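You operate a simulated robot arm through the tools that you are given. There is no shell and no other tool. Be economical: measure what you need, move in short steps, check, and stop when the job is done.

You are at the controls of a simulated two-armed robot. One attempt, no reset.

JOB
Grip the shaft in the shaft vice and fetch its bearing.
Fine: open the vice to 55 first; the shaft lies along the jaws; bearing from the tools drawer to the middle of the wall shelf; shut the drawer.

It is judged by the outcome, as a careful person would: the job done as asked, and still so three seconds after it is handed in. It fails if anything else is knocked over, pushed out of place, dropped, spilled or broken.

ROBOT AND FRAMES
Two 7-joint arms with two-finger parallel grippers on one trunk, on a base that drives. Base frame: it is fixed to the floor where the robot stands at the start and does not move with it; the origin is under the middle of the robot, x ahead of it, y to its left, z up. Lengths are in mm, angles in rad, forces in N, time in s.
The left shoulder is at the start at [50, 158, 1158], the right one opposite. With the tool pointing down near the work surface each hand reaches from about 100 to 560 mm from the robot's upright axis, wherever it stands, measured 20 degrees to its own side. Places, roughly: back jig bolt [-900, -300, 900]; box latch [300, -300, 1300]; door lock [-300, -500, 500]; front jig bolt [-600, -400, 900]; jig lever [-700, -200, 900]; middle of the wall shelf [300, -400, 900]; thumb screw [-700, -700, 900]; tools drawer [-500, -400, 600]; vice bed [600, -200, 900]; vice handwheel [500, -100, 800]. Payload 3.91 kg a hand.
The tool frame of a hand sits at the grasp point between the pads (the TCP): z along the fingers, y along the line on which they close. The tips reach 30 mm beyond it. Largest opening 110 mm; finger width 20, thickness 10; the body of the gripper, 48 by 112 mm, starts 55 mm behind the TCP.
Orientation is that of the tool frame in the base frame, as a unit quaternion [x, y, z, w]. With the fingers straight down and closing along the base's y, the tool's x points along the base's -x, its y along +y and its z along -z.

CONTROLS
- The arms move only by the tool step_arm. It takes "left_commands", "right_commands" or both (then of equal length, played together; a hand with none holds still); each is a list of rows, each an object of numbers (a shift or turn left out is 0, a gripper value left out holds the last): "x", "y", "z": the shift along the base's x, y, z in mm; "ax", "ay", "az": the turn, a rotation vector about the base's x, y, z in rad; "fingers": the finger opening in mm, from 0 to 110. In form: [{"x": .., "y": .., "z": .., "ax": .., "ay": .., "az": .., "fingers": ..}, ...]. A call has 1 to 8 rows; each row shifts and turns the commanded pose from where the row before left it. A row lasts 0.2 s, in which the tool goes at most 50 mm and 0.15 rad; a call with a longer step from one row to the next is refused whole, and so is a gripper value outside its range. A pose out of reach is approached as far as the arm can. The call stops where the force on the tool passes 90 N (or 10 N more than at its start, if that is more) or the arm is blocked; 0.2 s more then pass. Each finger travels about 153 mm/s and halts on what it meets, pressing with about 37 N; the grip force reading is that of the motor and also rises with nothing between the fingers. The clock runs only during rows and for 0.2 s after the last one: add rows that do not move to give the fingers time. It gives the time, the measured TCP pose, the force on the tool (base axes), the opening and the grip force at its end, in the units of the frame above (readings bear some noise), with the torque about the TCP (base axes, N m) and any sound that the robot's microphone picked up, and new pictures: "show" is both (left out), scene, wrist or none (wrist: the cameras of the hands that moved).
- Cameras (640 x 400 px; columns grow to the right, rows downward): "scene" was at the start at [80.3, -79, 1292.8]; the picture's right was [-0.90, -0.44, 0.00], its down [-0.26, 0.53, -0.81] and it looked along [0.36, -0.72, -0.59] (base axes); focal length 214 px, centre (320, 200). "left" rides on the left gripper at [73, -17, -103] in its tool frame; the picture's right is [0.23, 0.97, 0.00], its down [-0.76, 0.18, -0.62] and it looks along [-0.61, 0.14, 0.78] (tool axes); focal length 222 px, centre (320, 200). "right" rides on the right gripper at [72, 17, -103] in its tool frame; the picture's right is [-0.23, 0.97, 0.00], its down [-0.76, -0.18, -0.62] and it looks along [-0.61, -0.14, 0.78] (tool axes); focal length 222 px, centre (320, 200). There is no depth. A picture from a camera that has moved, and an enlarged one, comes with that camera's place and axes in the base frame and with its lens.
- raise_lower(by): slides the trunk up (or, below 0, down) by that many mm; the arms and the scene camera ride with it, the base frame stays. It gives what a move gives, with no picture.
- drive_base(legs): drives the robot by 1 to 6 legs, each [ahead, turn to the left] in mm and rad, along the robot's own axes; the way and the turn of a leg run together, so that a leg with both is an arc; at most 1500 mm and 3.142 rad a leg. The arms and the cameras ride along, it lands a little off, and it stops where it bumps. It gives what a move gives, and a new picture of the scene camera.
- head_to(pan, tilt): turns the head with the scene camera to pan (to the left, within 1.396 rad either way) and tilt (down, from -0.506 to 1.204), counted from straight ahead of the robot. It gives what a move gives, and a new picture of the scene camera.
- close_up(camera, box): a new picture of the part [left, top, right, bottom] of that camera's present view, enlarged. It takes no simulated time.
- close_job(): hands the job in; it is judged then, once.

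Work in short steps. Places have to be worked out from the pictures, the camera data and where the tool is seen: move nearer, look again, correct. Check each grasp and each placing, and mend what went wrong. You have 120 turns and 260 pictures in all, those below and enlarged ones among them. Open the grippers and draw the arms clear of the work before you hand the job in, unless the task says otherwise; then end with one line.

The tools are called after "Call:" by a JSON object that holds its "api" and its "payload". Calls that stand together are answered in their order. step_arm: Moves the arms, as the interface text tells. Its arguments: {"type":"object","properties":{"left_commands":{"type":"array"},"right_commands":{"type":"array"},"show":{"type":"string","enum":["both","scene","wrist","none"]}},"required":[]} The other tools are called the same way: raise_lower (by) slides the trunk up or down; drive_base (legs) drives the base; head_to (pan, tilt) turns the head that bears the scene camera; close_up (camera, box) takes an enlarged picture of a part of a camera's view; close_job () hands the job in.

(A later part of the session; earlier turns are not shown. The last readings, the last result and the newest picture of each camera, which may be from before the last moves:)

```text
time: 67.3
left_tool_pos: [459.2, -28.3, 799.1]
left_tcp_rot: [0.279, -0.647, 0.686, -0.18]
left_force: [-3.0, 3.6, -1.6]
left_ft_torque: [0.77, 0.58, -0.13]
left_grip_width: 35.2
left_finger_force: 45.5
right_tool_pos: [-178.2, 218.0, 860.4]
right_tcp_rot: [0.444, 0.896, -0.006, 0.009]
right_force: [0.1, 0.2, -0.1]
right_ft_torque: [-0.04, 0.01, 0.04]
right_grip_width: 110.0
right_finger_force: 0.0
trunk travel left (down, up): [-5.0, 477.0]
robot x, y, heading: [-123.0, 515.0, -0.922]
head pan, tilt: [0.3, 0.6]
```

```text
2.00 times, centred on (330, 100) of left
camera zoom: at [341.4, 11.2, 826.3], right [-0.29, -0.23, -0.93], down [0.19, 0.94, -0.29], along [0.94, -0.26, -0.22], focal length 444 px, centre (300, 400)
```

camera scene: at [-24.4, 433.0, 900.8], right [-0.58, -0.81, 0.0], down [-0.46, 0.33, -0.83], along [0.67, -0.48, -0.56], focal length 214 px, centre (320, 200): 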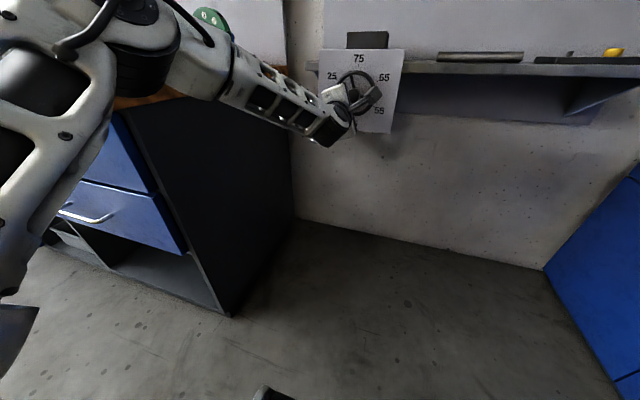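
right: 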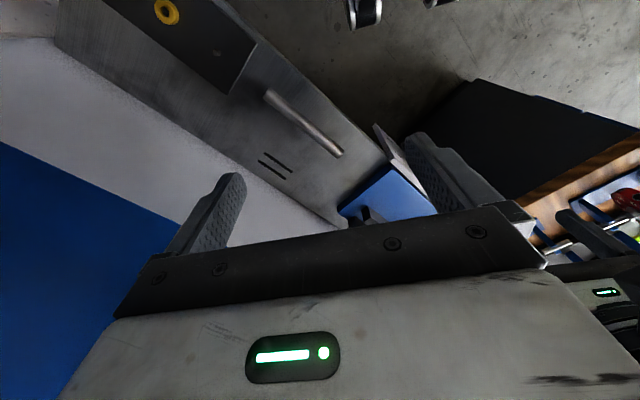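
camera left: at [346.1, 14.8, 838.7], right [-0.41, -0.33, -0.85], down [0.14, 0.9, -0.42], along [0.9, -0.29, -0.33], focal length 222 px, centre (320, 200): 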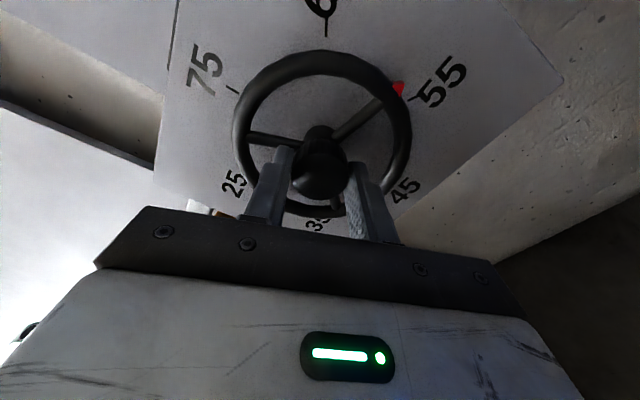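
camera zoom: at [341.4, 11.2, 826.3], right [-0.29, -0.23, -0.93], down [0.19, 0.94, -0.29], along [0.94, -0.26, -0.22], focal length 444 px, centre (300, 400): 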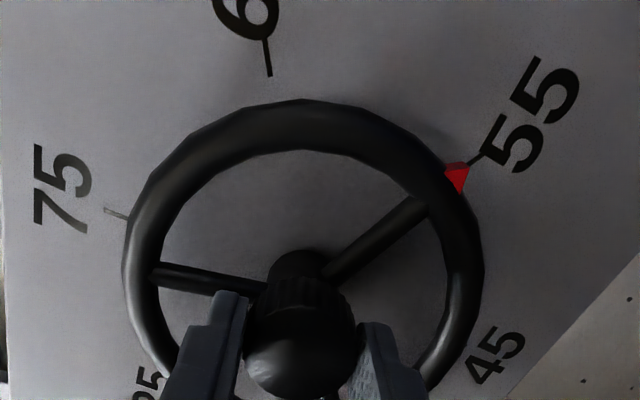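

The pointer is at 55. I open the fingers, check that it stays, and back off.

Call:
{"api": "step_arm", "payload": {"left_commands": [{"fingers": 50}, {"fingers": 66}, {}], "show": "none"}}

Call:
{"api": "close_up", "payload": {"camera": "left", "box": [200, 0, 460, 200]}}

Call:
{"api": "step_arm", "payload": {"left_commands": [{"x": -12, "y": 16}, {"x": -12, "y": 16}, {"x": -18, "y": 24}, {"x": -24, "y": 32}], "show": "scene"}}

```text
time: 68.1
left_tool_pos: [459.9, -27.0, 800.4]
left_tcp_rot: [0.279, -0.646, 0.687, -0.181]
left_force: [0.0, -0.3, -0.6]
left_ft_torque: [-0.01, 0.01, 0.0]
left_grip_width: 65.8
left_finger_force: 0.1
right_tool_pos: [-178.5, 216.5, 859.1]
right_tcp_rot: [0.443, 0.896, -0.006, 0.01]
right_force: [-0.2, -0.1, -0.8]
right_ft_torque: [-0.01, 0.01, 0.01]
right_grip_width: 110.5
right_finger_force: 0.0
trunk travel left (down, up): [-5.0, 477.0]
robot x, y, heading: [-123.7, 518.4, -0.923]
head pan, tilt: [0.3, 0.6]
```

```text
2.00 times, centred on (330, 100) of left
camera zoom: at [341.5, 11.2, 826.9], right [-0.29, -0.23, -0.93], down [0.19, 0.94, -0.29], along [0.94, -0.26, -0.22], focal length 444 px, centre (300, 400)
```

zoom: 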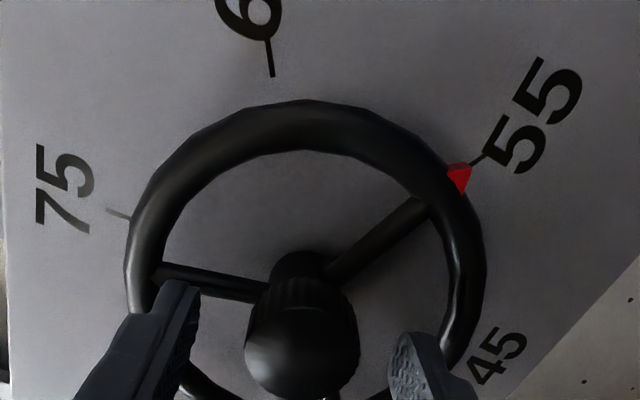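

```text
time: 69.1
left_tool_pos: [394.8, 62.3, 800.1]
left_tcp_rot: [0.28, -0.646, 0.686, -0.181]
left_force: [0.2, 0.3, -0.7]
left_ft_torque: [0.01, -0.03, 0.0]
left_grip_width: 66.2
left_finger_force: 0.0
right_tool_pos: [-178.0, 216.6, 860.1]
right_tcp_rot: [0.443, 0.896, -0.006, 0.009]
right_force: [0.0, -0.6, 0.2]
right_ft_torque: [-0.04, 0.01, -0.01]
right_grip_width: 110.1
right_finger_force: 0.0
trunk travel left (down, up): [-5.0, 477.0]
robot x, y, heading: [-121.8, 520.7, -0.928]
head pan, tilt: [0.3, 0.6]
camera scene: at [-24.4, 432.9, 900.7], right [-0.58, -0.81, 0.0], down [-0.46, 0.33, -0.82], along [0.67, -0.48, -0.57], focal length 214 px, centre (320, 200)
```

scene: 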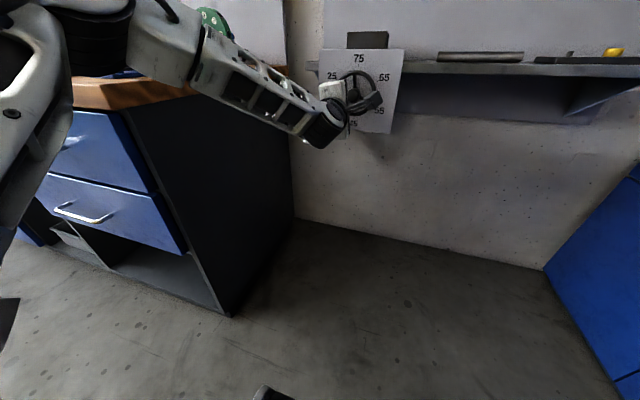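

The vice stands at 55. Next comes the shaft. I fold the left arm back, pitching it to tool-down while drawing the hand back and up.

Call:
{"api": "step_arm", "payload": {"left_commands": [{"x": -18, "y": 24, "z": 10, "ax": 0.119, "ay": 0.09}, {"x": -18, "y": 24, "z": 10, "ax": 0.119, "ay": 0.09}, {"x": -18, "y": 24, "z": 10, "ax": 0.119, "ay": 0.09}, {"x": -18, "y": 24, "z": 10, "ax": 0.119, "ay": 0.09}, {"x": -18, "y": 24, "z": 10, "ax": 0.119, "ay": 0.09}, {"x": -18, "y": 24, "z": 10, "ax": 0.119, "ay": 0.09}, {"x": -18, "y": 24, "z": 10, "ax": 0.119, "ay": 0.09}, {"x": -18, "y": 24, "z": 10, "ax": 0.119, "ay": 0.09}], "show": "scene"}}

```text
time: 70.9
left_tool_pos: [249.3, 250.8, 880.4]
left_tcp_rot: [-0.382, 0.904, -0.182, 0.055]
left_force: [-0.1, 0.2, -0.1]
left_ft_torque: [0.0, -0.02, 0.04]
left_grip_width: 65.8
left_finger_force: 0.0
right_tool_pos: [-177.0, 216.9, 859.1]
right_tcp_rot: [0.443, 0.896, -0.007, 0.01]
right_force: [0.6, -0.1, -0.1]
right_ft_torque: [0.01, 0.02, -0.02]
right_grip_width: 110.4
right_finger_force: 0.0
trunk travel left (down, up): [-5.0, 477.0]
robot x, y, heading: [-123.1, 515.2, -0.927]
head pan, tilt: [0.3, 0.6]
camera scene: at [-24.4, 433.0, 900.8], right [-0.58, -0.81, 0.0], down [-0.46, 0.33, -0.83], along [0.67, -0.48, -0.56], focal length 214 px, centre (320, 200)
```

scene: 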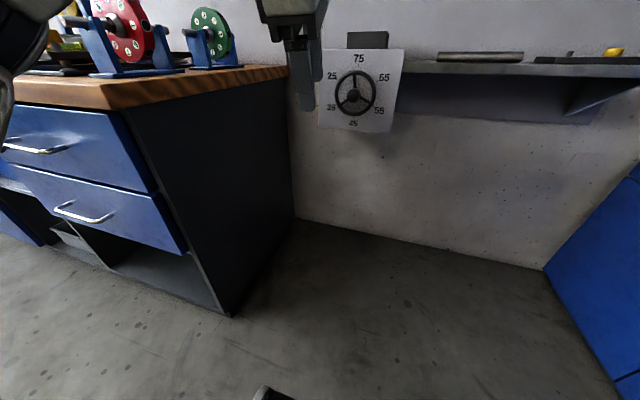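

The folding worked, and the dial shows the pointer still at 55. I finish pitching to straight down, raise the trunk back to its starting height, and drive toward the shelf.

Call:
{"api": "step_arm", "payload": {"left_commands": [{"x": -15, "y": 20, "z": 10, "ax": 0.103, "ay": 0.078}, {"x": -15, "y": 20, "z": 10, "ax": 0.103, "ay": 0.078}, {"x": -10, "y": 13, "z": 10, "ax": 0.098, "ay": 0.074}], "show": "none"}}

Call:
{"api": "raise_lower", "payload": {"by": 395}}

Call:
{"api": "drive_base", "payload": {"legs": [[430, 0]]}}

Call:
{"api": "head_to", "payload": {"pan": 0.1, "tilt": 0.85}}

```text
time: 71.7
left_tool_pos: [211.1, 304.3, 912.4]
left_tcp_rot: [-0.388, 0.921, 0.0, 0.008]
left_force: [0.0, 1.3, 0.8]
left_ft_torque: [-0.01, 0.03, -0.03]
left_grip_width: 66.0
left_finger_force: 0.0
right_tool_pos: [-178.3, 217.5, 860.1]
right_tcp_rot: [0.444, 0.896, -0.007, 0.01]
right_force: [0.1, -0.2, -0.2]
right_ft_torque: [0.0, -0.01, 0.02]
right_grip_width: 110.0
right_finger_force: 0.0
trunk travel left (down, up): [-5.0, 477.0]
robot x, y, heading: [-122.0, 517.3, -0.925]
head pan, tilt: [0.3, 0.6]
```

```text
time: 75.5
left_tool_pos: [210.9, 304.4, 1305.7]
left_tcp_rot: [-0.388, 0.921, 0.0, 0.009]
left_force: [-0.6, 0.5, -0.1]
left_ft_torque: [0.02, 0.0, -0.01]
left_grip_width: 66.1
left_finger_force: 0.0
right_tool_pos: [-177.8, 216.5, 1253.5]
right_tcp_rot: [0.443, 0.896, -0.007, 0.009]
right_force: [0.3, 0.1, -0.6]
right_ft_torque: [-0.02, -0.04, -0.03]
right_grip_width: 110.2
right_finger_force: 0.1
trunk travel left (down, up): [-400.0, 82.0]
robot x, y, heading: [-122.0, 519.9, -0.926]
head pan, tilt: [0.3, 0.6]
```

```text
time: 78.1
left_tool_pos: [469.1, -36.2, 1305.0]
left_tcp_rot: [-0.388, 0.922, -0.001, 0.008]
left_force: [0.5, 0.1, -0.2]
left_ft_torque: [0.01, 0.02, 0.01]
left_grip_width: 65.9
left_finger_force: 0.0
right_tool_pos: [79.6, -123.4, 1253.4]
right_tcp_rot: [0.443, 0.897, -0.007, 0.009]
right_force: [0.6, 0.8, -1.0]
right_ft_torque: [0.02, -0.03, -0.03]
right_grip_width: 110.0
right_finger_force: 0.0
trunk travel left (down, up): [-400.0, 82.0]
robot x, y, heading: [136.6, 174.7, -0.921]
head pan, tilt: [0.3, 0.6]
camera scene: at [233.2, 91.7, 1295.7], right [-0.58, -0.81, 0.0], down [-0.46, 0.33, -0.82], along [0.67, -0.48, -0.57], focal length 214 px, centre (320, 200)
```

scene: 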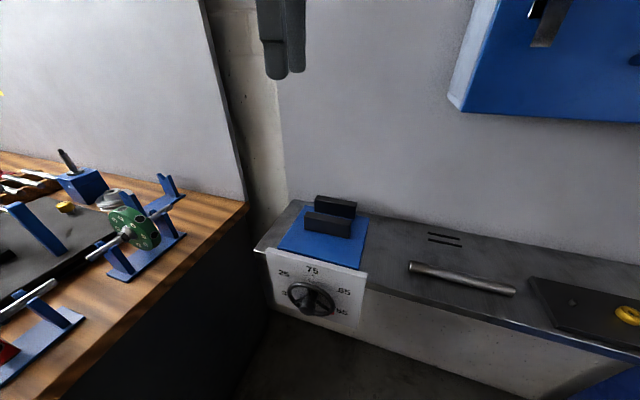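

```text
time: 78.9
left_tool_pos: [468.7, -37.5, 1304.8]
left_tcp_rot: [-0.388, 0.922, 0.0, 0.008]
left_force: [-0.3, 0.5, -0.4]
left_ft_torque: [0.0, 0.0, 0.03]
left_grip_width: 65.9
left_finger_force: 0.1
right_tool_pos: [79.7, -122.5, 1253.9]
right_tcp_rot: [0.444, 0.896, -0.006, 0.01]
right_force: [-0.8, -0.8, -0.8]
right_ft_torque: [-0.01, 0.01, -0.04]
right_grip_width: 110.2
right_finger_force: 0.0
trunk travel left (down, up): [-400.0, 82.0]
robot x, y, heading: [136.0, 178.0, -0.922]
head pan, tilt: [0.099, 0.85]
camera scene: at [214.4, 86.4, 1274.9], right [-0.73, -0.68, 0.0], down [-0.51, 0.55, -0.66], along [0.45, -0.48, -0.75], focal length 214 px, centre (320, 200)
```

scene: 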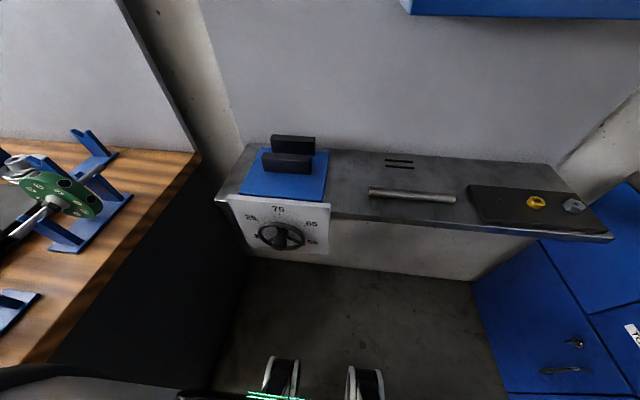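

Call:
{"api": "close_up", "payload": {"camera": "scene", "box": [225, 120, 345, 210]}}

Call:
{"api": "close_up", "payload": {"camera": "scene", "box": [350, 145, 470, 235]}}

```text
4.44 times, centred on (285, 165) of scene
camera zoom: at [214.4, 86.4, 1274.9], right [-0.73, -0.68, 0.0], down [-0.51, 0.55, -0.66], along [0.45, -0.48, -0.75], focal length 953 px, centre (476, 356)
```

zoom: 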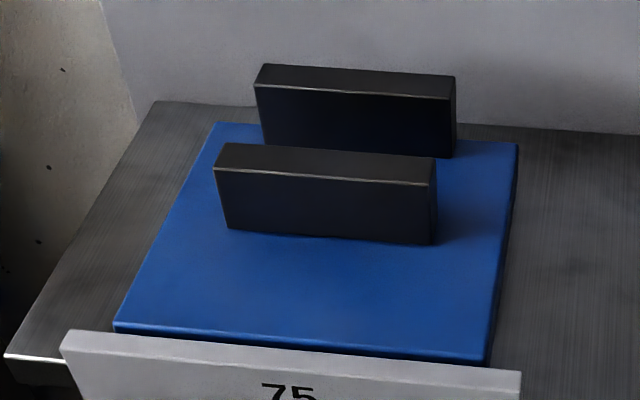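

```text
4.44 times, centred on (410, 190) of scene
camera zoom: at [214.4, 86.4, 1274.9], right [-0.73, -0.68, 0.0], down [-0.51, 0.55, -0.66], along [0.45, -0.48, -0.75], focal length 953 px, centre (-80, 244)
```

zoom: 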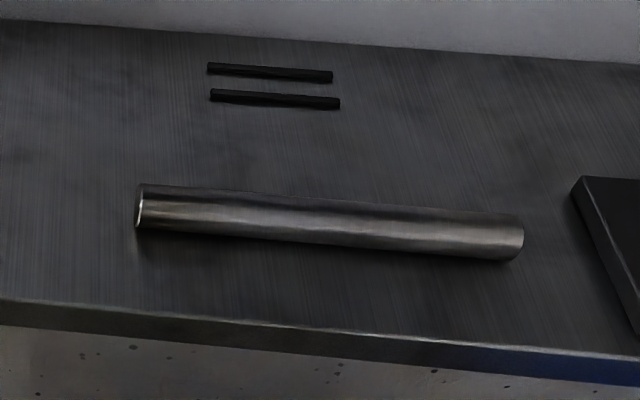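

I need the jaw and shaft positions more exactly, so I move the left hand above the vice and look with its wrist camera.

Call:
{"api": "step_arm", "payload": {"left_commands": [{"x": 15, "y": -20, "z": -35}, {"x": 15, "y": -20, "z": -35}, {"x": 15, "y": -20, "z": -35}, {"x": 15, "y": -20, "z": -35}, {"x": 15, "y": -20, "z": -30}]}}

Call:
{"api": "close_up", "payload": {"camera": "left", "box": [120, 0, 440, 200]}}

```text
time: 80.1
left_tool_pos: [544.2, -138.1, 1133.7]
left_tcp_rot: [-0.387, 0.922, 0.0, 0.009]
left_force: [-0.3, 0.3, 1.1]
left_ft_torque: [0.02, -0.02, -0.05]
left_grip_width: 66.0
left_finger_force: 0.0
right_tool_pos: [80.1, -124.1, 1253.7]
right_tcp_rot: [0.443, 0.897, -0.006, 0.01]
right_force: [-0.6, -0.8, 0.2]
right_ft_torque: [0.01, -0.02, 0.03]
right_grip_width: 110.2
right_finger_force: 0.1
trunk travel left (down, up): [-400.0, 82.0]
robot x, y, heading: [135.6, 177.1, -0.921]
head pan, tilt: [0.099, 0.85]
camera scene: at [214.6, 85.9, 1274.8], right [-0.73, -0.68, 0.0], down [-0.51, 0.55, -0.66], along [0.45, -0.48, -0.75], focal length 214 px, centre (320, 200)
camera left: at [503.3, -201.8, 1237.1], right [-0.86, 0.52, -0.01], down [0.4, 0.66, 0.63], along [0.34, 0.54, -0.77], focal length 222 px, centre (320, 200)
```

scene: 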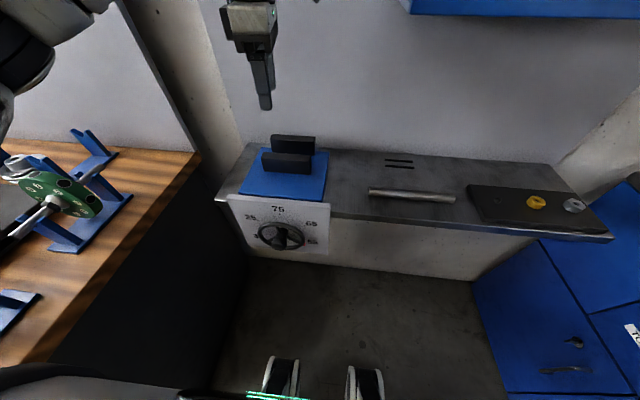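
left: 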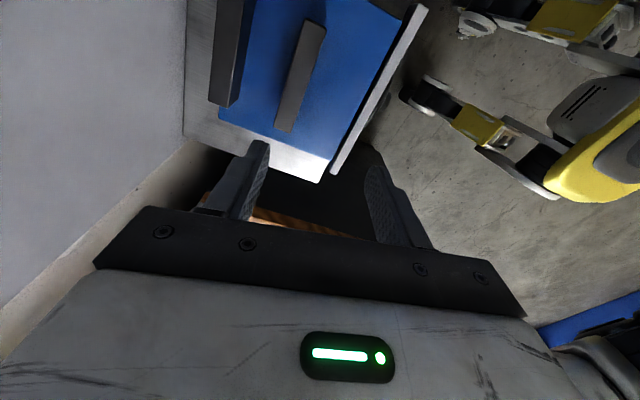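

```text
2.00 times, centred on (280, 100) of left
camera zoom: at [503.3, -201.8, 1237.1], right [-0.86, 0.52, -0.01], down [0.4, 0.66, 0.63], along [0.34, 0.54, -0.77], focal length 444 px, centre (400, 400)
```

zoom: 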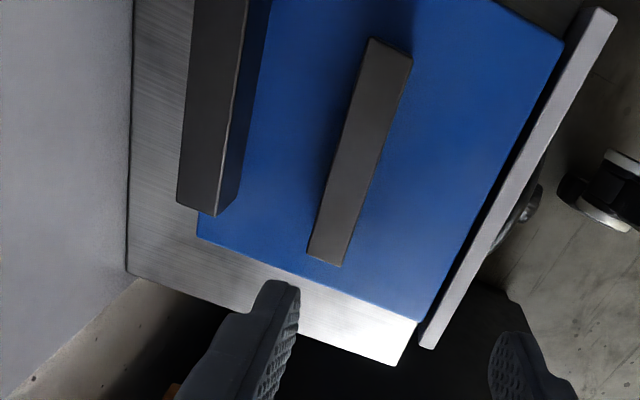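

Triangulated: the jaws span a length centred near a=348, with the gap centred at b≈508 (b towards the wall), jaw tops at z≈956 and the bed at z≈913. The shaft centre is near (287,-307), with a diameter of about 24. I swing the left hand over the shaft, trimming its rotation.

Call:
{"api": "step_arm", "payload": {"left_commands": [{"x": -36, "y": -10, "z": -5, "az": -0.06}, {"x": -36, "y": -20, "z": -5, "az": -0.06}, {"x": -36, "y": -24, "z": -5, "az": -0.05}, {"x": -38, "y": -26, "z": -5}, {"x": -38, "y": -27, "z": -5}, {"x": -38, "y": -30, "z": -5}, {"x": -34, "y": -30, "z": -5}]}}

Call:
{"api": "close_up", "payload": {"camera": "left", "box": [160, 0, 480, 200]}}

```text
time: 81.9
left_tool_pos: [338.3, -262.9, 1109.8]
left_tcp_rot: [-0.337, 0.942, -0.004, -0.006]
left_force: [-0.2, 1.2, -0.1]
left_ft_torque: [-0.03, 0.01, 0.0]
left_grip_width: 66.2
left_finger_force: 0.1
left hand out of reach, approached as far as the arm can: row 7
right_tool_pos: [82.3, -98.7, 1262.3]
right_tcp_rot: [0.443, 0.896, -0.016, 0.013]
right_force: [0.4, 0.5, 0.6]
right_ft_torque: [-0.01, -0.03, -0.01]
right_grip_width: 110.1
right_finger_force: 0.1
trunk travel left (down, up): [-400.0, 82.0]
robot x, y, heading: [136.6, 181.0, -0.906]
head pan, tilt: [0.099, 0.85]
stopped in row 7 (left hand): the arm was blocked; the commanded pose is now the measured one
camera scene: at [222.1, 115.2, 1276.5], right [-0.73, -0.69, 0.02], down [-0.52, 0.53, -0.67], along [0.45, -0.5, -0.74], focal length 214 px, centre (320, 200)
camera left: at [293.7, -319.6, 1214.4], right [-0.79, 0.61, 0.0], down [0.48, 0.63, 0.61], along [0.37, 0.48, -0.79], focal length 222 px, centre (320, 200)
```

scene: 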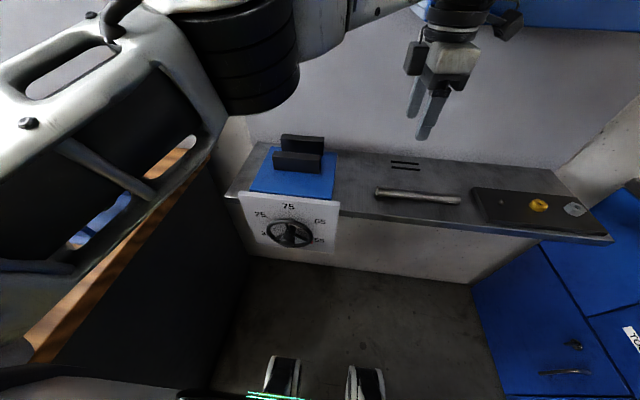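
left: 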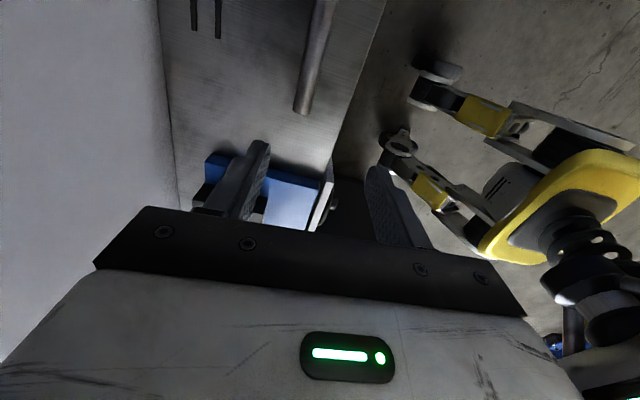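

```text
2.00 times, centred on (320, 100) of left
camera zoom: at [293.7, -319.6, 1214.4], right [-0.79, 0.61, 0.0], down [0.48, 0.63, 0.61], along [0.37, 0.48, -0.79], focal length 444 px, centre (320, 400)
```

zoom: 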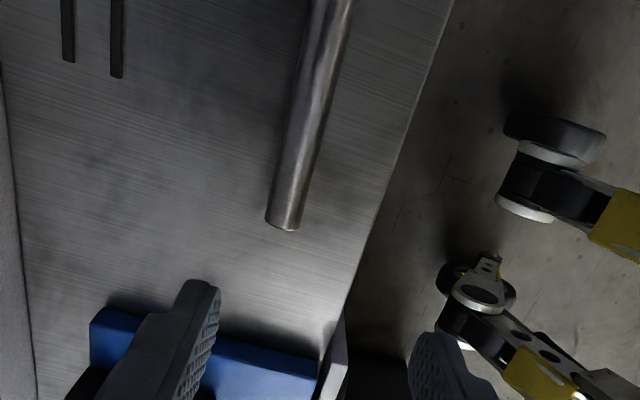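

The wrist has run into the wall box above the shelf and pushed the robot slightly. I back off at once, away from the wall and toward the vice.

Call:
{"api": "step_arm", "payload": {"left_commands": [{"x": 10, "y": 10}, {"x": -10, "y": 25}, {"x": -12, "y": 25}], "show": "scene"}}

Call:
{"api": "head_to", "payload": {"pan": -0.2, "tilt": 0.25}}

```text
time: 82.2
left_tool_pos: [335.8, -257.6, 1112.5]
left_tcp_rot: [-0.332, 0.943, -0.005, -0.005]
left_force: [-6.3, 5.6, 3.3]
left_ft_torque: [-0.5, -0.49, -0.04]
left_grip_width: 65.9
left_finger_force: 0.0
right_tool_pos: [77.9, -98.0, 1260.6]
right_tcp_rot: [0.444, 0.896, -0.017, 0.014]
right_force: [-0.2, 1.5, 1.3]
right_ft_torque: [-0.07, 0.03, 0.0]
right_grip_width: 109.9
right_finger_force: 0.1
trunk travel left (down, up): [-400.0, 82.0]
robot x, y, heading: [138.7, 183.5, -0.909]
head pan, tilt: [0.099, 0.85]
stopped in row 1 (left hand): the arm was blocked; the commanded pose is now the measured one
camera scene: at [219.7, 117.5, 1276.8], right [-0.72, -0.69, 0.02], down [-0.52, 0.53, -0.67], along [0.45, -0.49, -0.74], focal length 214 px, centre (320, 200)
```

scene: 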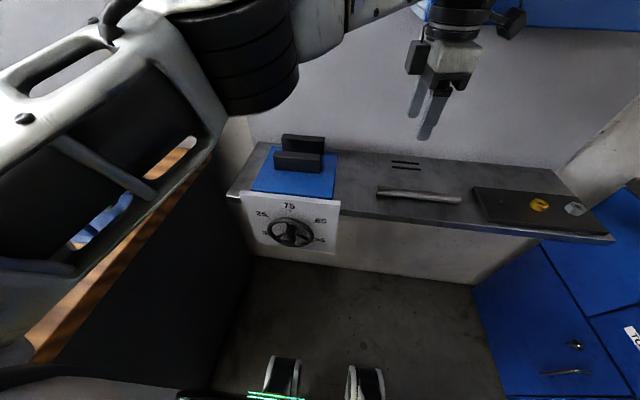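

```text
time: 83.2
left_tool_pos: [331.7, -260.2, 1114.6]
left_tcp_rot: [-0.329, 0.944, -0.01, -0.002]
left_force: [-4.5, 5.8, 3.2]
left_ft_torque: [-0.53, -0.48, -0.06]
left_grip_width: 66.0
left_finger_force: 0.1
right_tool_pos: [74.8, -98.9, 1261.3]
right_tcp_rot: [0.444, 0.896, -0.016, 0.015]
right_force: [-0.5, 2.6, -0.3]
right_ft_torque: [-0.09, 0.07, 0.0]
right_grip_width: 109.8
right_finger_force: 0.0
trunk travel left (down, up): [-400.0, 82.0]
robot x, y, heading: [135.5, 186.0, -0.914]
head pan, tilt: [-0.201, 0.25]
camera scene: at [203.4, 89.0, 1330.5], right [-0.9, -0.44, 0.01], down [-0.11, 0.2, -0.97], along [0.43, -0.88, -0.23], focal length 214 px, centre (320, 200)
```

scene: 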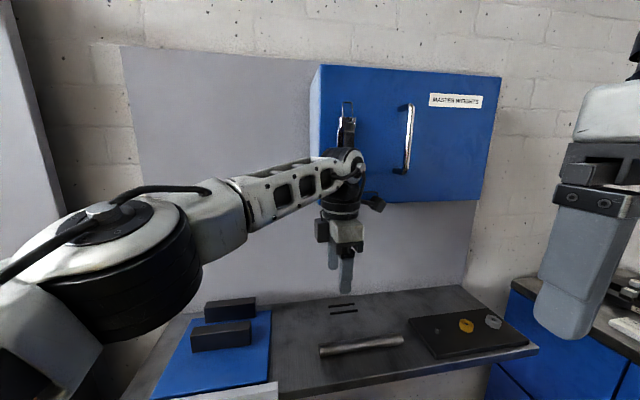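

The wrist is resting against the front of the box near its latch. Reversing the base straight away from the wall is the cleanest way off.

Call:
{"api": "drive_base", "payload": {"legs": [[-60, 0]]}}

Call:
{"api": "close_up", "payload": {"camera": "scene", "box": [280, 50, 520, 220]}}

```text
time: 84.2
left_tool_pos: [295.3, -230.5, 1101.5]
left_tcp_rot: [-0.332, 0.943, 0.002, 0.001]
left_force: [-0.6, 0.1, 0.0]
left_ft_torque: [-0.01, 0.0, -0.01]
left_grip_width: 66.0
left_finger_force: 0.1
right_tool_pos: [37.7, -71.9, 1255.7]
right_tcp_rot: [0.444, 0.896, -0.006, 0.011]
right_force: [-0.2, 0.8, -0.1]
right_ft_torque: [-0.04, -0.03, 0.0]
right_grip_width: 110.1
right_finger_force: 0.1
trunk travel left (down, up): [-400.0, 82.0]
robot x, y, heading: [97.3, 227.6, -0.912]
head pan, tilt: [-0.201, 0.25]
camera scene: at [166.7, 114.6, 1328.2], right [-0.9, -0.44, 0.0], down [-0.11, 0.22, -0.97], along [0.43, -0.87, -0.25], focal length 214 px, centre (320, 200)
```

scene: 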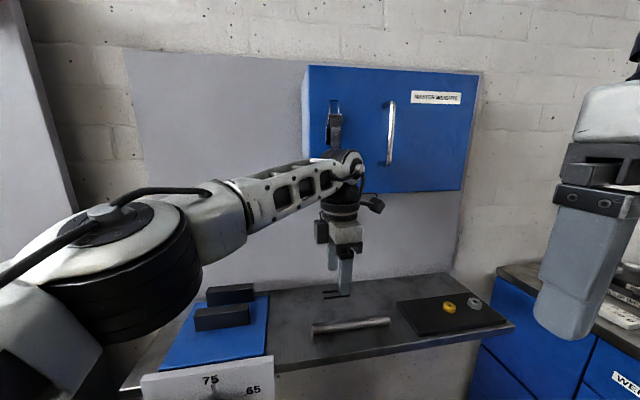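

```text
2.35 times, centred on (400, 135) of scene
camera zoom: at [166.7, 114.6, 1328.2], right [-0.9, -0.44, 0.0], down [-0.11, 0.22, -0.97], along [0.43, -0.87, -0.25], focal length 505 px, centre (132, 353)
```

zoom: 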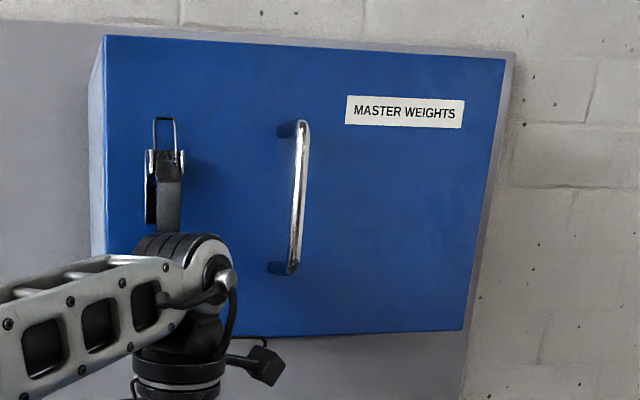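

The robot is free and the box and latch look as before. The box occupies b>460 and z>1228 here, so I come in low: I descend at this distance from the wall first, then look at the shaft with the wrist camera.

Call:
{"api": "step_arm", "payload": {"left_commands": [{"z": -35}, {"z": -35}, {"z": -35}]}}

Call:
{"api": "close_up", "payload": {"camera": "left", "box": [160, 0, 480, 200]}}

```text
time: 85.0
left_tool_pos: [294.8, -230.3, 997.4]
left_tcp_rot: [-0.331, 0.944, 0.003, 0.001]
left_force: [0.3, 0.0, -0.5]
left_ft_torque: [-0.02, 0.0, -0.03]
left_grip_width: 66.2
left_finger_force: 0.0
right_tool_pos: [39.7, -73.8, 1254.4]
right_tcp_rot: [0.444, 0.896, -0.006, 0.01]
right_force: [0.8, 0.0, -0.6]
right_ft_torque: [0.0, -0.04, 0.0]
right_grip_width: 109.9
right_finger_force: 0.0
trunk travel left (down, up): [-400.0, 82.0]
robot x, y, heading: [99.4, 229.3, -0.92]
head pan, tilt: [-0.201, 0.25]
camera scene: at [167.6, 113.0, 1328.0], right [-0.9, -0.44, 0.0], down [-0.11, 0.22, -0.97], along [0.43, -0.87, -0.25], focal length 214 px, centre (320, 200)
camera left: at [249.4, -289.3, 1100.1], right [-0.79, 0.62, 0.0], down [0.48, 0.61, 0.63], along [0.39, 0.49, -0.78], focal length 222 px, centre (320, 200)
```

scene: 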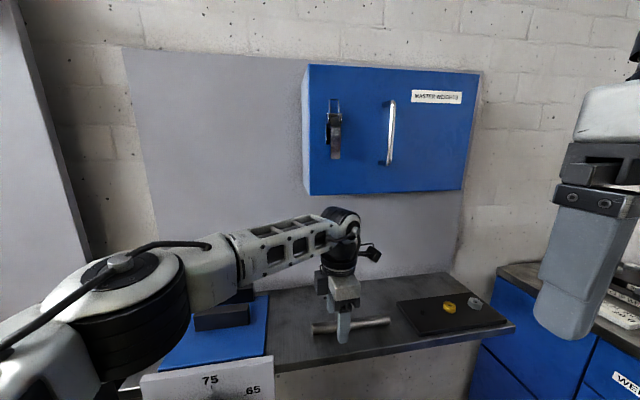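
left: 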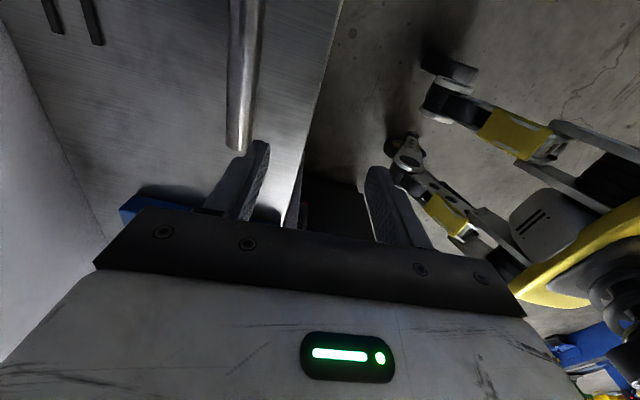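

```text
2.00 times, centred on (320, 100) of left
camera zoom: at [249.4, -289.3, 1100.1], right [-0.79, 0.62, 0.0], down [0.48, 0.61, 0.63], along [0.39, 0.49, -0.78], focal length 444 px, centre (320, 400)
```

zoom: 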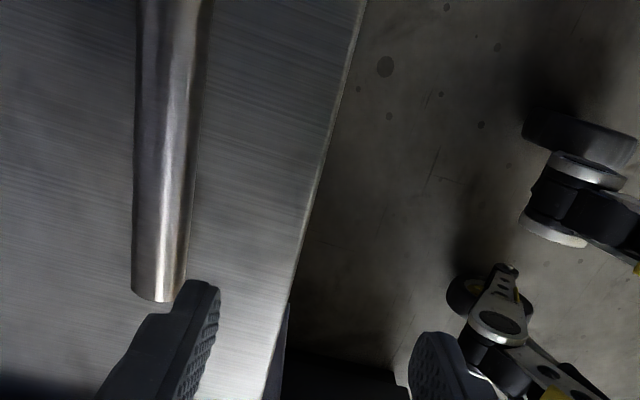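

The wrist view and the scene view agree: shaft centre about (292,-322), axis at 36.5°, centre height about 895. The wrist top is only 227 above the TCP, so it passes under the box. I go down to 950 and then over the shaft.

Call:
{"api": "step_arm", "payload": {"left_commands": [{"z": -24, "az": -0.035}, {"z": -23}, {"x": -1, "y": -30}, {"x": -1, "y": -30}, {"x": -1, "y": -31}]}}

Call:
{"api": "close_up", "payload": {"camera": "left", "box": [160, 0, 480, 250]}}

```text
time: 86.2
left_tool_pos: [301.9, -248.9, 950.3]
left_tcp_rot: [-0.315, 0.949, 0.003, 0.002]
left_force: [-0.4, -0.2, 1.0]
left_ft_torque: [-0.01, 0.01, -0.02]
left_grip_width: 66.0
left_finger_force: 0.1
left hand out of reach, approached as far as the arm can: row 3, 4, 5
right_tool_pos: [38.5, -74.3, 1254.4]
right_tcp_rot: [0.444, 0.896, -0.006, 0.011]
right_force: [-0.2, 0.7, 0.9]
right_ft_torque: [0.04, 0.02, -0.01]
right_grip_width: 110.3
right_finger_force: 0.0
trunk travel left (down, up): [-400.0, 82.0]
robot x, y, heading: [98.3, 228.0, -0.915]
head pan, tilt: [-0.201, 0.25]
camera scene: at [167.4, 113.1, 1328.0], right [-0.9, -0.44, 0.0], down [-0.11, 0.22, -0.97], along [0.43, -0.87, -0.25], focal length 214 px, centre (320, 200)
camera left: at [253.7, -306.4, 1053.1], right [-0.76, 0.65, 0.0], down [0.5, 0.59, 0.63], along [0.4, 0.48, -0.78], focal length 222 px, centre (320, 200)
```

scene: 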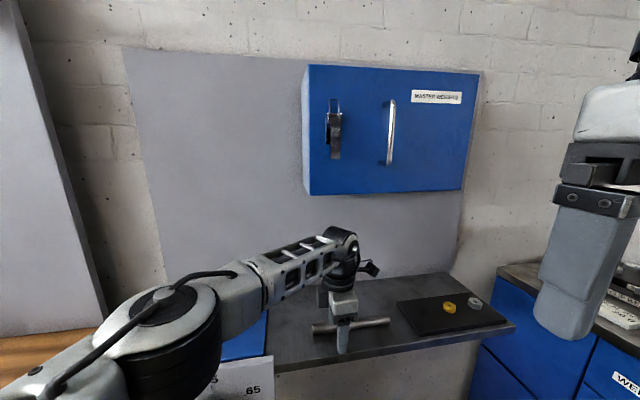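
left: 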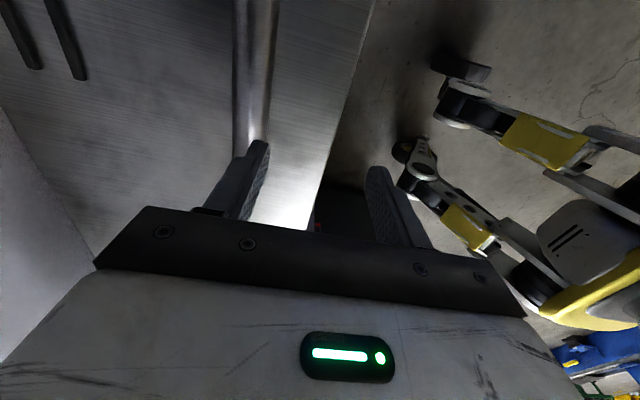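

```text
1.60 times, centred on (320, 125) of left
camera zoom: at [253.7, -306.4, 1053.1], right [-0.76, 0.65, 0.0], down [0.5, 0.59, 0.63], along [0.4, 0.48, -0.78], focal length 355 px, centre (320, 320)
```

zoom: 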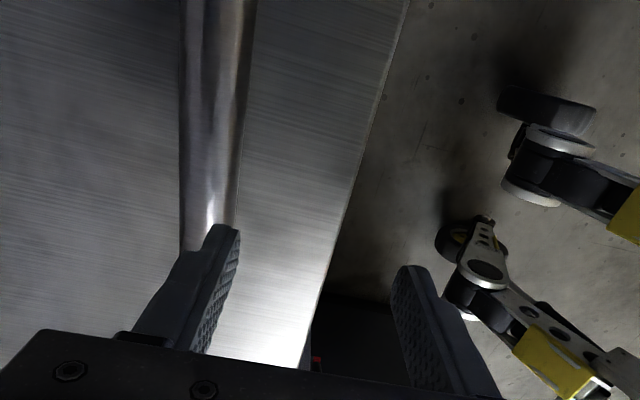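

The arm is at full reach here, so I draw the hand back slightly toward the shaft's middle and bring the base 80 closer.

Call:
{"api": "step_arm", "payload": {"left_commands": [{"x": -25, "y": 0}, {"x": -25, "y": 0}], "show": "none"}}

Call:
{"api": "drive_base", "payload": {"legs": [[78, 0]]}}

Call:
{"api": "step_arm", "payload": {"left_commands": [{}]}}

```text
time: 86.8
left_tool_pos: [269.2, -240.0, 941.5]
left_tcp_rot: [-0.315, 0.949, 0.002, 0.001]
left_force: [-0.1, -0.6, 0.3]
left_ft_torque: [-0.01, 0.04, 0.03]
left_grip_width: 66.1
left_finger_force: 0.0
left hand out of reach, approached as far as the arm can: row 1, 2
right_tool_pos: [39.8, -75.2, 1255.1]
right_tcp_rot: [0.444, 0.896, -0.006, 0.01]
right_force: [-0.3, -0.3, -0.4]
right_ft_torque: [0.05, -0.02, 0.01]
right_grip_width: 110.2
right_finger_force: 0.1
trunk travel left (down, up): [-400.0, 82.0]
robot x, y, heading: [98.4, 232.0, -0.912]
head pan, tilt: [-0.201, 0.25]
```

```text
time: 87.8
left_tool_pos: [317.2, -302.9, 941.4]
left_tcp_rot: [-0.314, 0.949, 0.002, 0.001]
left_force: [0.5, 0.5, 0.0]
left_ft_torque: [0.02, 0.02, -0.01]
left_grip_width: 66.0
left_finger_force: 0.1
right_tool_pos: [86.9, -135.4, 1254.0]
right_tcp_rot: [0.443, 0.896, -0.006, 0.009]
right_force: [-0.1, 0.1, -0.7]
right_ft_torque: [0.0, 0.02, 0.01]
right_grip_width: 109.8
right_finger_force: 0.0
trunk travel left (down, up): [-400.0, 82.0]
robot x, y, heading: [147.6, 167.2, -0.915]
head pan, tilt: [-0.201, 0.25]
camera scene: at [215.5, 50.6, 1327.9], right [-0.9, -0.44, 0.0], down [-0.11, 0.22, -0.97], along [0.43, -0.87, -0.25], focal length 214 px, centre (320, 200)
```

scene: 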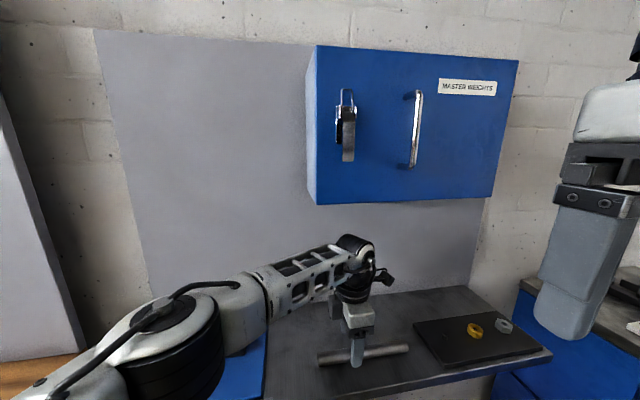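

```text
time: 88.2
left_tool_pos: [317.9, -301.5, 943.3]
left_tcp_rot: [-0.314, 0.949, 0.003, 0.001]
left_force: [-0.3, 0.4, -0.3]
left_ft_torque: [0.01, 0.01, -0.02]
left_grip_width: 66.1
left_finger_force: 0.0
right_tool_pos: [87.4, -135.5, 1255.6]
right_tcp_rot: [0.444, 0.896, -0.006, 0.01]
right_force: [-0.9, -0.1, -0.3]
right_ft_torque: [0.0, -0.01, -0.03]
right_grip_width: 110.1
right_finger_force: 0.0
trunk travel left (down, up): [-400.0, 82.0]
robot x, y, heading: [149.4, 166.5, -0.914]
head pan, tilt: [-0.201, 0.25]
camera scene: at [215.1, 51.2, 1328.0], right [-0.9, -0.44, 0.0], down [-0.11, 0.22, -0.97], along [0.43, -0.87, -0.25], focal length 214 px, centre (320, 200)
camera left: at [268.5, -359.5, 1045.6], right [-0.76, 0.65, 0.0], down [0.5, 0.59, 0.63], along [0.4, 0.48, -0.78], focal length 222 px, centre (320, 200)
```

scene: 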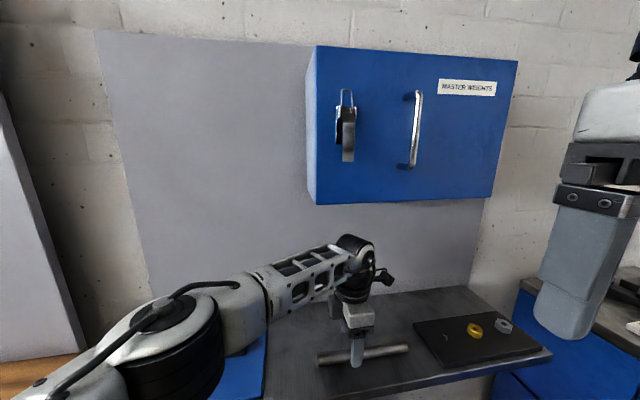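
left: 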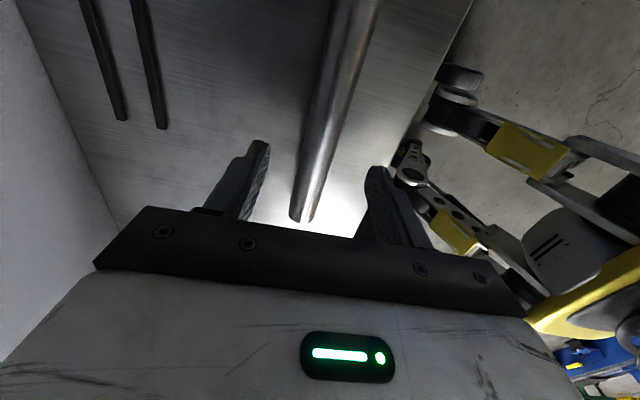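

The shaft lies between the open fingers, with its left end at (371.5,-261). I shift 31 to its middle and descend.

Call:
{"api": "step_arm", "payload": {"left_commands": [{"x": -25, "y": -18}, {"z": -12}, {"z": -10}]}}

Call:
{"api": "close_up", "payload": {"camera": "left", "box": [160, 0, 480, 250]}}

```text
time: 89.0
left_tool_pos: [318.9, -301.9, 919.1]
left_tcp_rot: [-0.315, 0.949, 0.002, 0.0]
left_force: [-0.8, -0.2, -0.9]
left_ft_torque: [-0.03, -0.01, -0.01]
left_grip_width: 66.0
left_finger_force: 0.0
left hand out of reach, approached as far as the arm can: row 1
right_tool_pos: [86.2, -136.4, 1253.7]
right_tcp_rot: [0.444, 0.896, -0.006, 0.011]
right_force: [-0.2, -0.2, -0.2]
right_ft_torque: [0.0, -0.02, 0.02]
right_grip_width: 109.9
right_finger_force: 0.0
trunk travel left (down, up): [-400.0, 82.0]
robot x, y, heading: [148.7, 166.4, -0.914]
head pan, tilt: [-0.201, 0.25]
camera scene: at [215.1, 51.3, 1328.0], right [-0.9, -0.44, 0.0], down [-0.11, 0.22, -0.97], along [0.43, -0.87, -0.25], focal length 214 px, centre (320, 200)
camera left: at [270.5, -358.9, 1023.0], right [-0.76, 0.65, 0.0], down [0.5, 0.59, 0.63], along [0.4, 0.48, -0.78], focal length 222 px, centre (320, 200)
```

scene: 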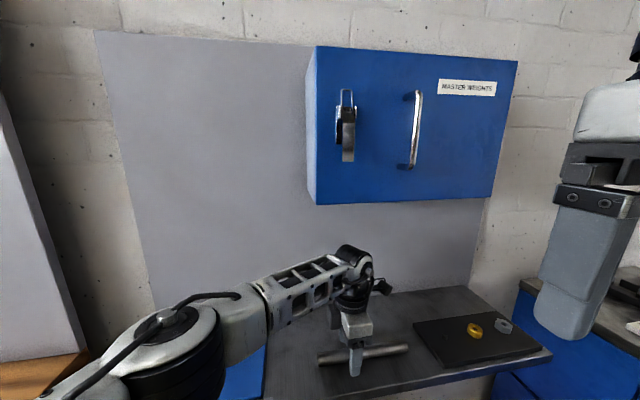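
left: 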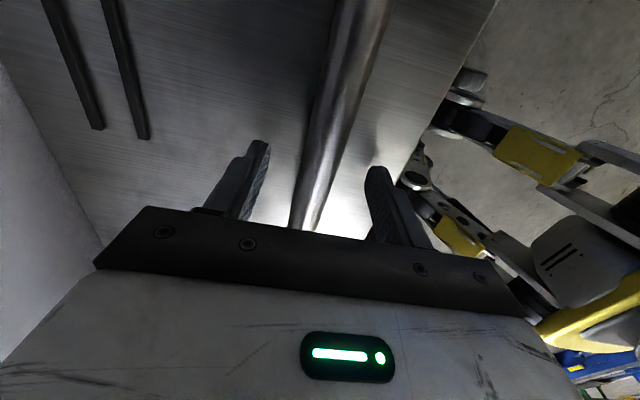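

```text
1.60 times, centred on (320, 125) of left
camera zoom: at [270.5, -358.9, 1023.0], right [-0.76, 0.65, 0.0], down [0.5, 0.59, 0.63], along [0.4, 0.48, -0.78], focal length 355 px, centre (320, 320)
```

zoom: 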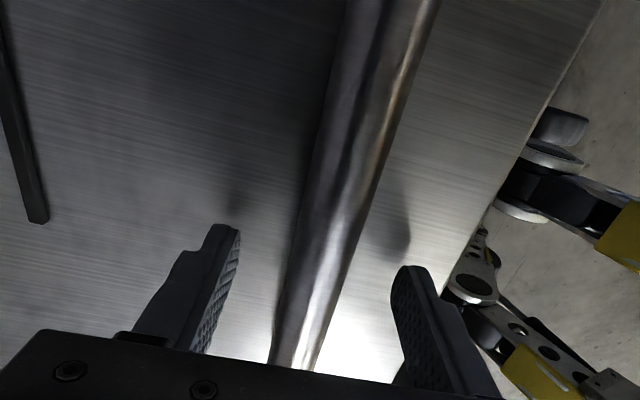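

The sideways shift is out of reach. I lift clear, turn the base slightly right to bring the hand to the shaft's middle, then straighten the hand.

Call:
{"api": "step_arm", "payload": {"left_commands": [{"z": 14}, {"z": 14}], "show": "none"}}

Call:
{"api": "drive_base", "payload": {"legs": [[14, -0.075]]}}

Call:
{"api": "step_arm", "payload": {"left_commands": [{"az": 0.07}], "show": "wrist"}}

```text
time: 89.6
left_tool_pos: [316.1, -301.5, 947.9]
left_tcp_rot: [-0.315, 0.949, 0.003, 0.001]
left_force: [0.2, -0.4, 0.2]
left_ft_torque: [-0.04, 0.01, -0.02]
left_grip_width: 66.0
left_finger_force: 0.1
right_tool_pos: [86.5, -135.3, 1254.5]
right_tcp_rot: [0.443, 0.896, -0.006, 0.011]
right_force: [0.3, -0.4, 0.2]
right_ft_torque: [0.01, 0.01, 0.01]
right_grip_width: 110.0
right_finger_force: 0.0
trunk travel left (down, up): [-400.0, 82.0]
robot x, y, heading: [145.9, 167.2, -0.913]
head pan, tilt: [-0.201, 0.25]
```

```text
time: 90.5
left_tool_pos: [289.1, -324.8, 948.5]
left_tcp_rot: [-0.278, 0.96, 0.002, 0.002]
left_force: [-0.3, -0.3, 0.0]
left_ft_torque: [0.01, 0.0, -0.02]
left_grip_width: 66.0
left_finger_force: 0.1
right_tool_pos: [73.6, -140.8, 1254.4]
right_tcp_rot: [0.478, 0.878, -0.007, 0.01]
right_force: [-0.3, -0.3, -0.1]
right_ft_torque: [0.03, 0.01, -0.01]
right_grip_width: 109.9
right_finger_force: 0.1
trunk travel left (down, up): [-400.0, 82.0]
robot x, y, heading: [157.1, 155.0, -0.989]
head pan, tilt: [-0.201, 0.25]
camera scene: at [214.1, 35.2, 1328.0], right [-0.93, -0.37, 0.0], down [-0.09, 0.23, -0.97], along [0.36, -0.9, -0.25], focal length 214 px, centre (320, 200)
```

scene: 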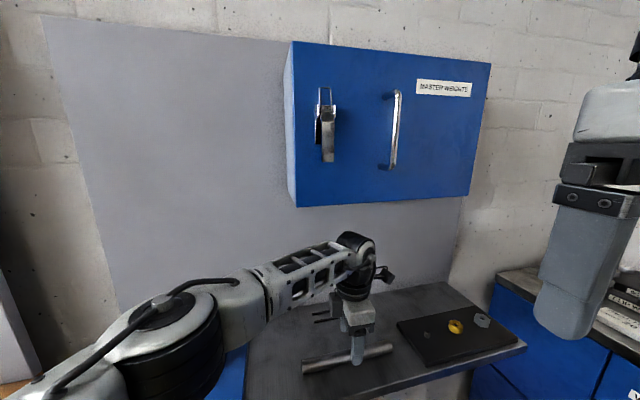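

```text
time: 90.9
left_tool_pos: [288.8, -323.3, 947.6]
left_tcp_rot: [-0.314, 0.949, 0.003, 0.001]
left_force: [-0.4, -0.3, -0.7]
left_ft_torque: [-0.03, -0.02, 0.0]
left_grip_width: 65.9
left_finger_force: 0.0
right_tool_pos: [73.6, -142.1, 1255.1]
right_tcp_rot: [0.477, 0.879, -0.007, 0.01]
right_force: [0.1, -0.1, -0.6]
right_ft_torque: [0.01, 0.0, -0.01]
right_grip_width: 109.8
right_finger_force: 0.0
trunk travel left (down, up): [-400.0, 82.0]
robot x, y, heading: [152.3, 157.3, -0.989]
head pan, tilt: [-0.201, 0.25]
camera left: at [240.8, -381.6, 1051.4], right [-0.76, 0.65, 0.0], down [0.51, 0.59, 0.63], along [0.4, 0.48, -0.78], focal length 222 px, centre (320, 200)
```

left: 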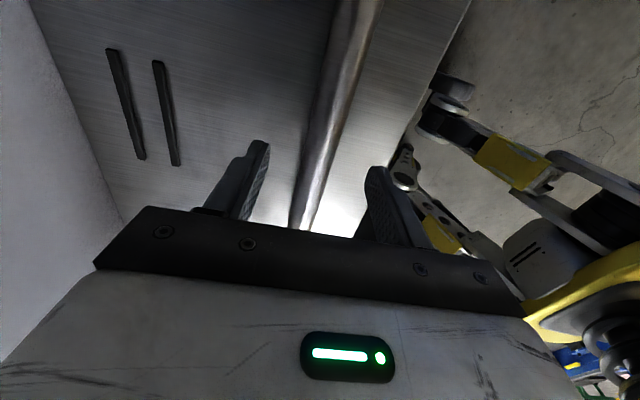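

The hand is now over the middle of the shaft. I descend to 917 and close.

Call:
{"api": "step_arm", "payload": {"left_commands": [{"z": -11}, {"z": -11}, {"z": -9}, {}], "show": "none"}}

Call:
{"api": "step_arm", "payload": {"left_commands": [{"fingers": 40}, {"fingers": 15}, {}], "show": "wrist"}}

```text
time: 91.9
left_tool_pos: [289.7, -324.4, 918.0]
left_tcp_rot: [-0.314, 0.95, 0.002, 0.0]
left_force: [-0.6, 0.4, 0.0]
left_ft_torque: [0.01, 0.03, -0.01]
left_grip_width: 66.1
left_finger_force: 0.0
right_tool_pos: [73.0, -140.7, 1254.6]
right_tcp_rot: [0.478, 0.879, -0.007, 0.01]
right_force: [0.1, -0.9, 0.5]
right_ft_torque: [0.01, -0.01, 0.01]
right_grip_width: 110.1
right_finger_force: 0.0
trunk travel left (down, up): [-400.0, 82.0]
robot x, y, heading: [152.9, 158.7, -0.985]
head pan, tilt: [-0.201, 0.25]
```

```text
time: 92.7
left_tool_pos: [288.8, -324.3, 918.3]
left_tcp_rot: [-0.313, 0.95, 0.002, 0.0]
left_force: [0.3, 0.5, 0.4]
left_ft_torque: [-0.02, 0.07, -0.24]
left_grip_width: 24.6
left_finger_force: 37.1
right_tool_pos: [73.8, -141.1, 1253.2]
right_tcp_rot: [0.477, 0.879, -0.006, 0.01]
right_force: [-0.7, -0.6, -0.6]
right_ft_torque: [0.01, -0.01, 0.03]
right_grip_width: 110.0
right_finger_force: 0.0
trunk travel left (down, up): [-400.0, 82.0]
robot x, y, heading: [154.5, 152.1, -0.987]
head pan, tilt: [-0.201, 0.25]
camera left: at [241.1, -380.5, 1021.2], right [-0.76, 0.65, 0.0], down [0.51, 0.59, 0.62], along [0.4, 0.48, -0.78], focal length 222 px, centre (320, 200)
```

left: 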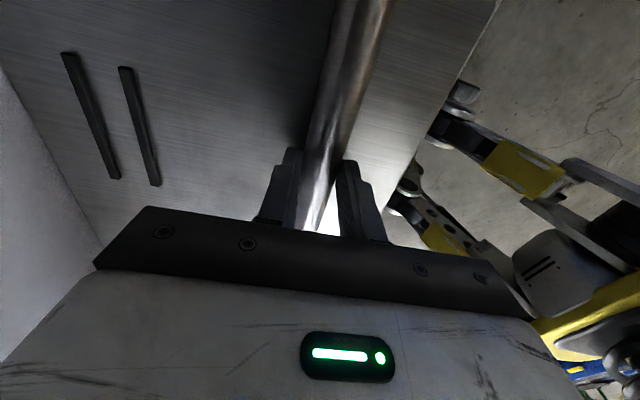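

Gripped at 24.6 mm. I lift 20 and check the hold.

Call:
{"api": "step_arm", "payload": {"left_commands": [{"z": 7}, {"z": 13}, {}]}}

```text
time: 93.5
left_tool_pos: [289.2, -324.0, 937.2]
left_tcp_rot: [-0.313, 0.95, 0.003, 0.001]
left_force: [0.7, 0.5, -7.3]
left_ft_torque: [0.01, 0.03, -0.02]
left_grip_width: 24.4
left_finger_force: 37.1
right_tool_pos: [73.1, -142.2, 1254.3]
right_tcp_rot: [0.477, 0.879, -0.007, 0.011]
right_force: [-0.4, -0.5, 0.0]
right_ft_torque: [0.02, -0.01, -0.02]
right_grip_width: 109.8
right_finger_force: 0.1
trunk travel left (down, up): [-400.0, 82.0]
robot x, y, heading: [155.6, 156.8, -0.985]
head pan, tilt: [-0.201, 0.25]
camera scene: at [214.6, 34.9, 1327.9], right [-0.93, -0.37, 0.0], down [-0.09, 0.23, -0.97], along [0.36, -0.9, -0.25], focal length 214 px, centre (320, 200)
camera left: at [241.1, -381.8, 1039.5], right [-0.76, 0.65, 0.0], down [0.51, 0.59, 0.63], along [0.4, 0.48, -0.78], focal length 222 px, centre (320, 200)
```

scene: 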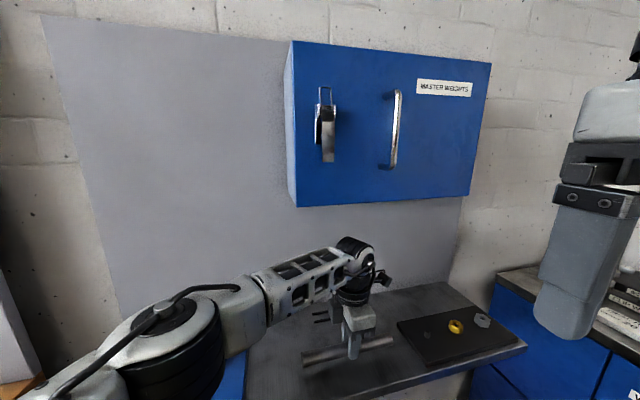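
left: 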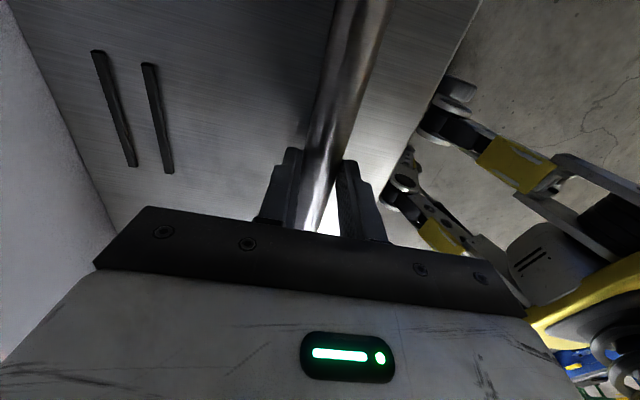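

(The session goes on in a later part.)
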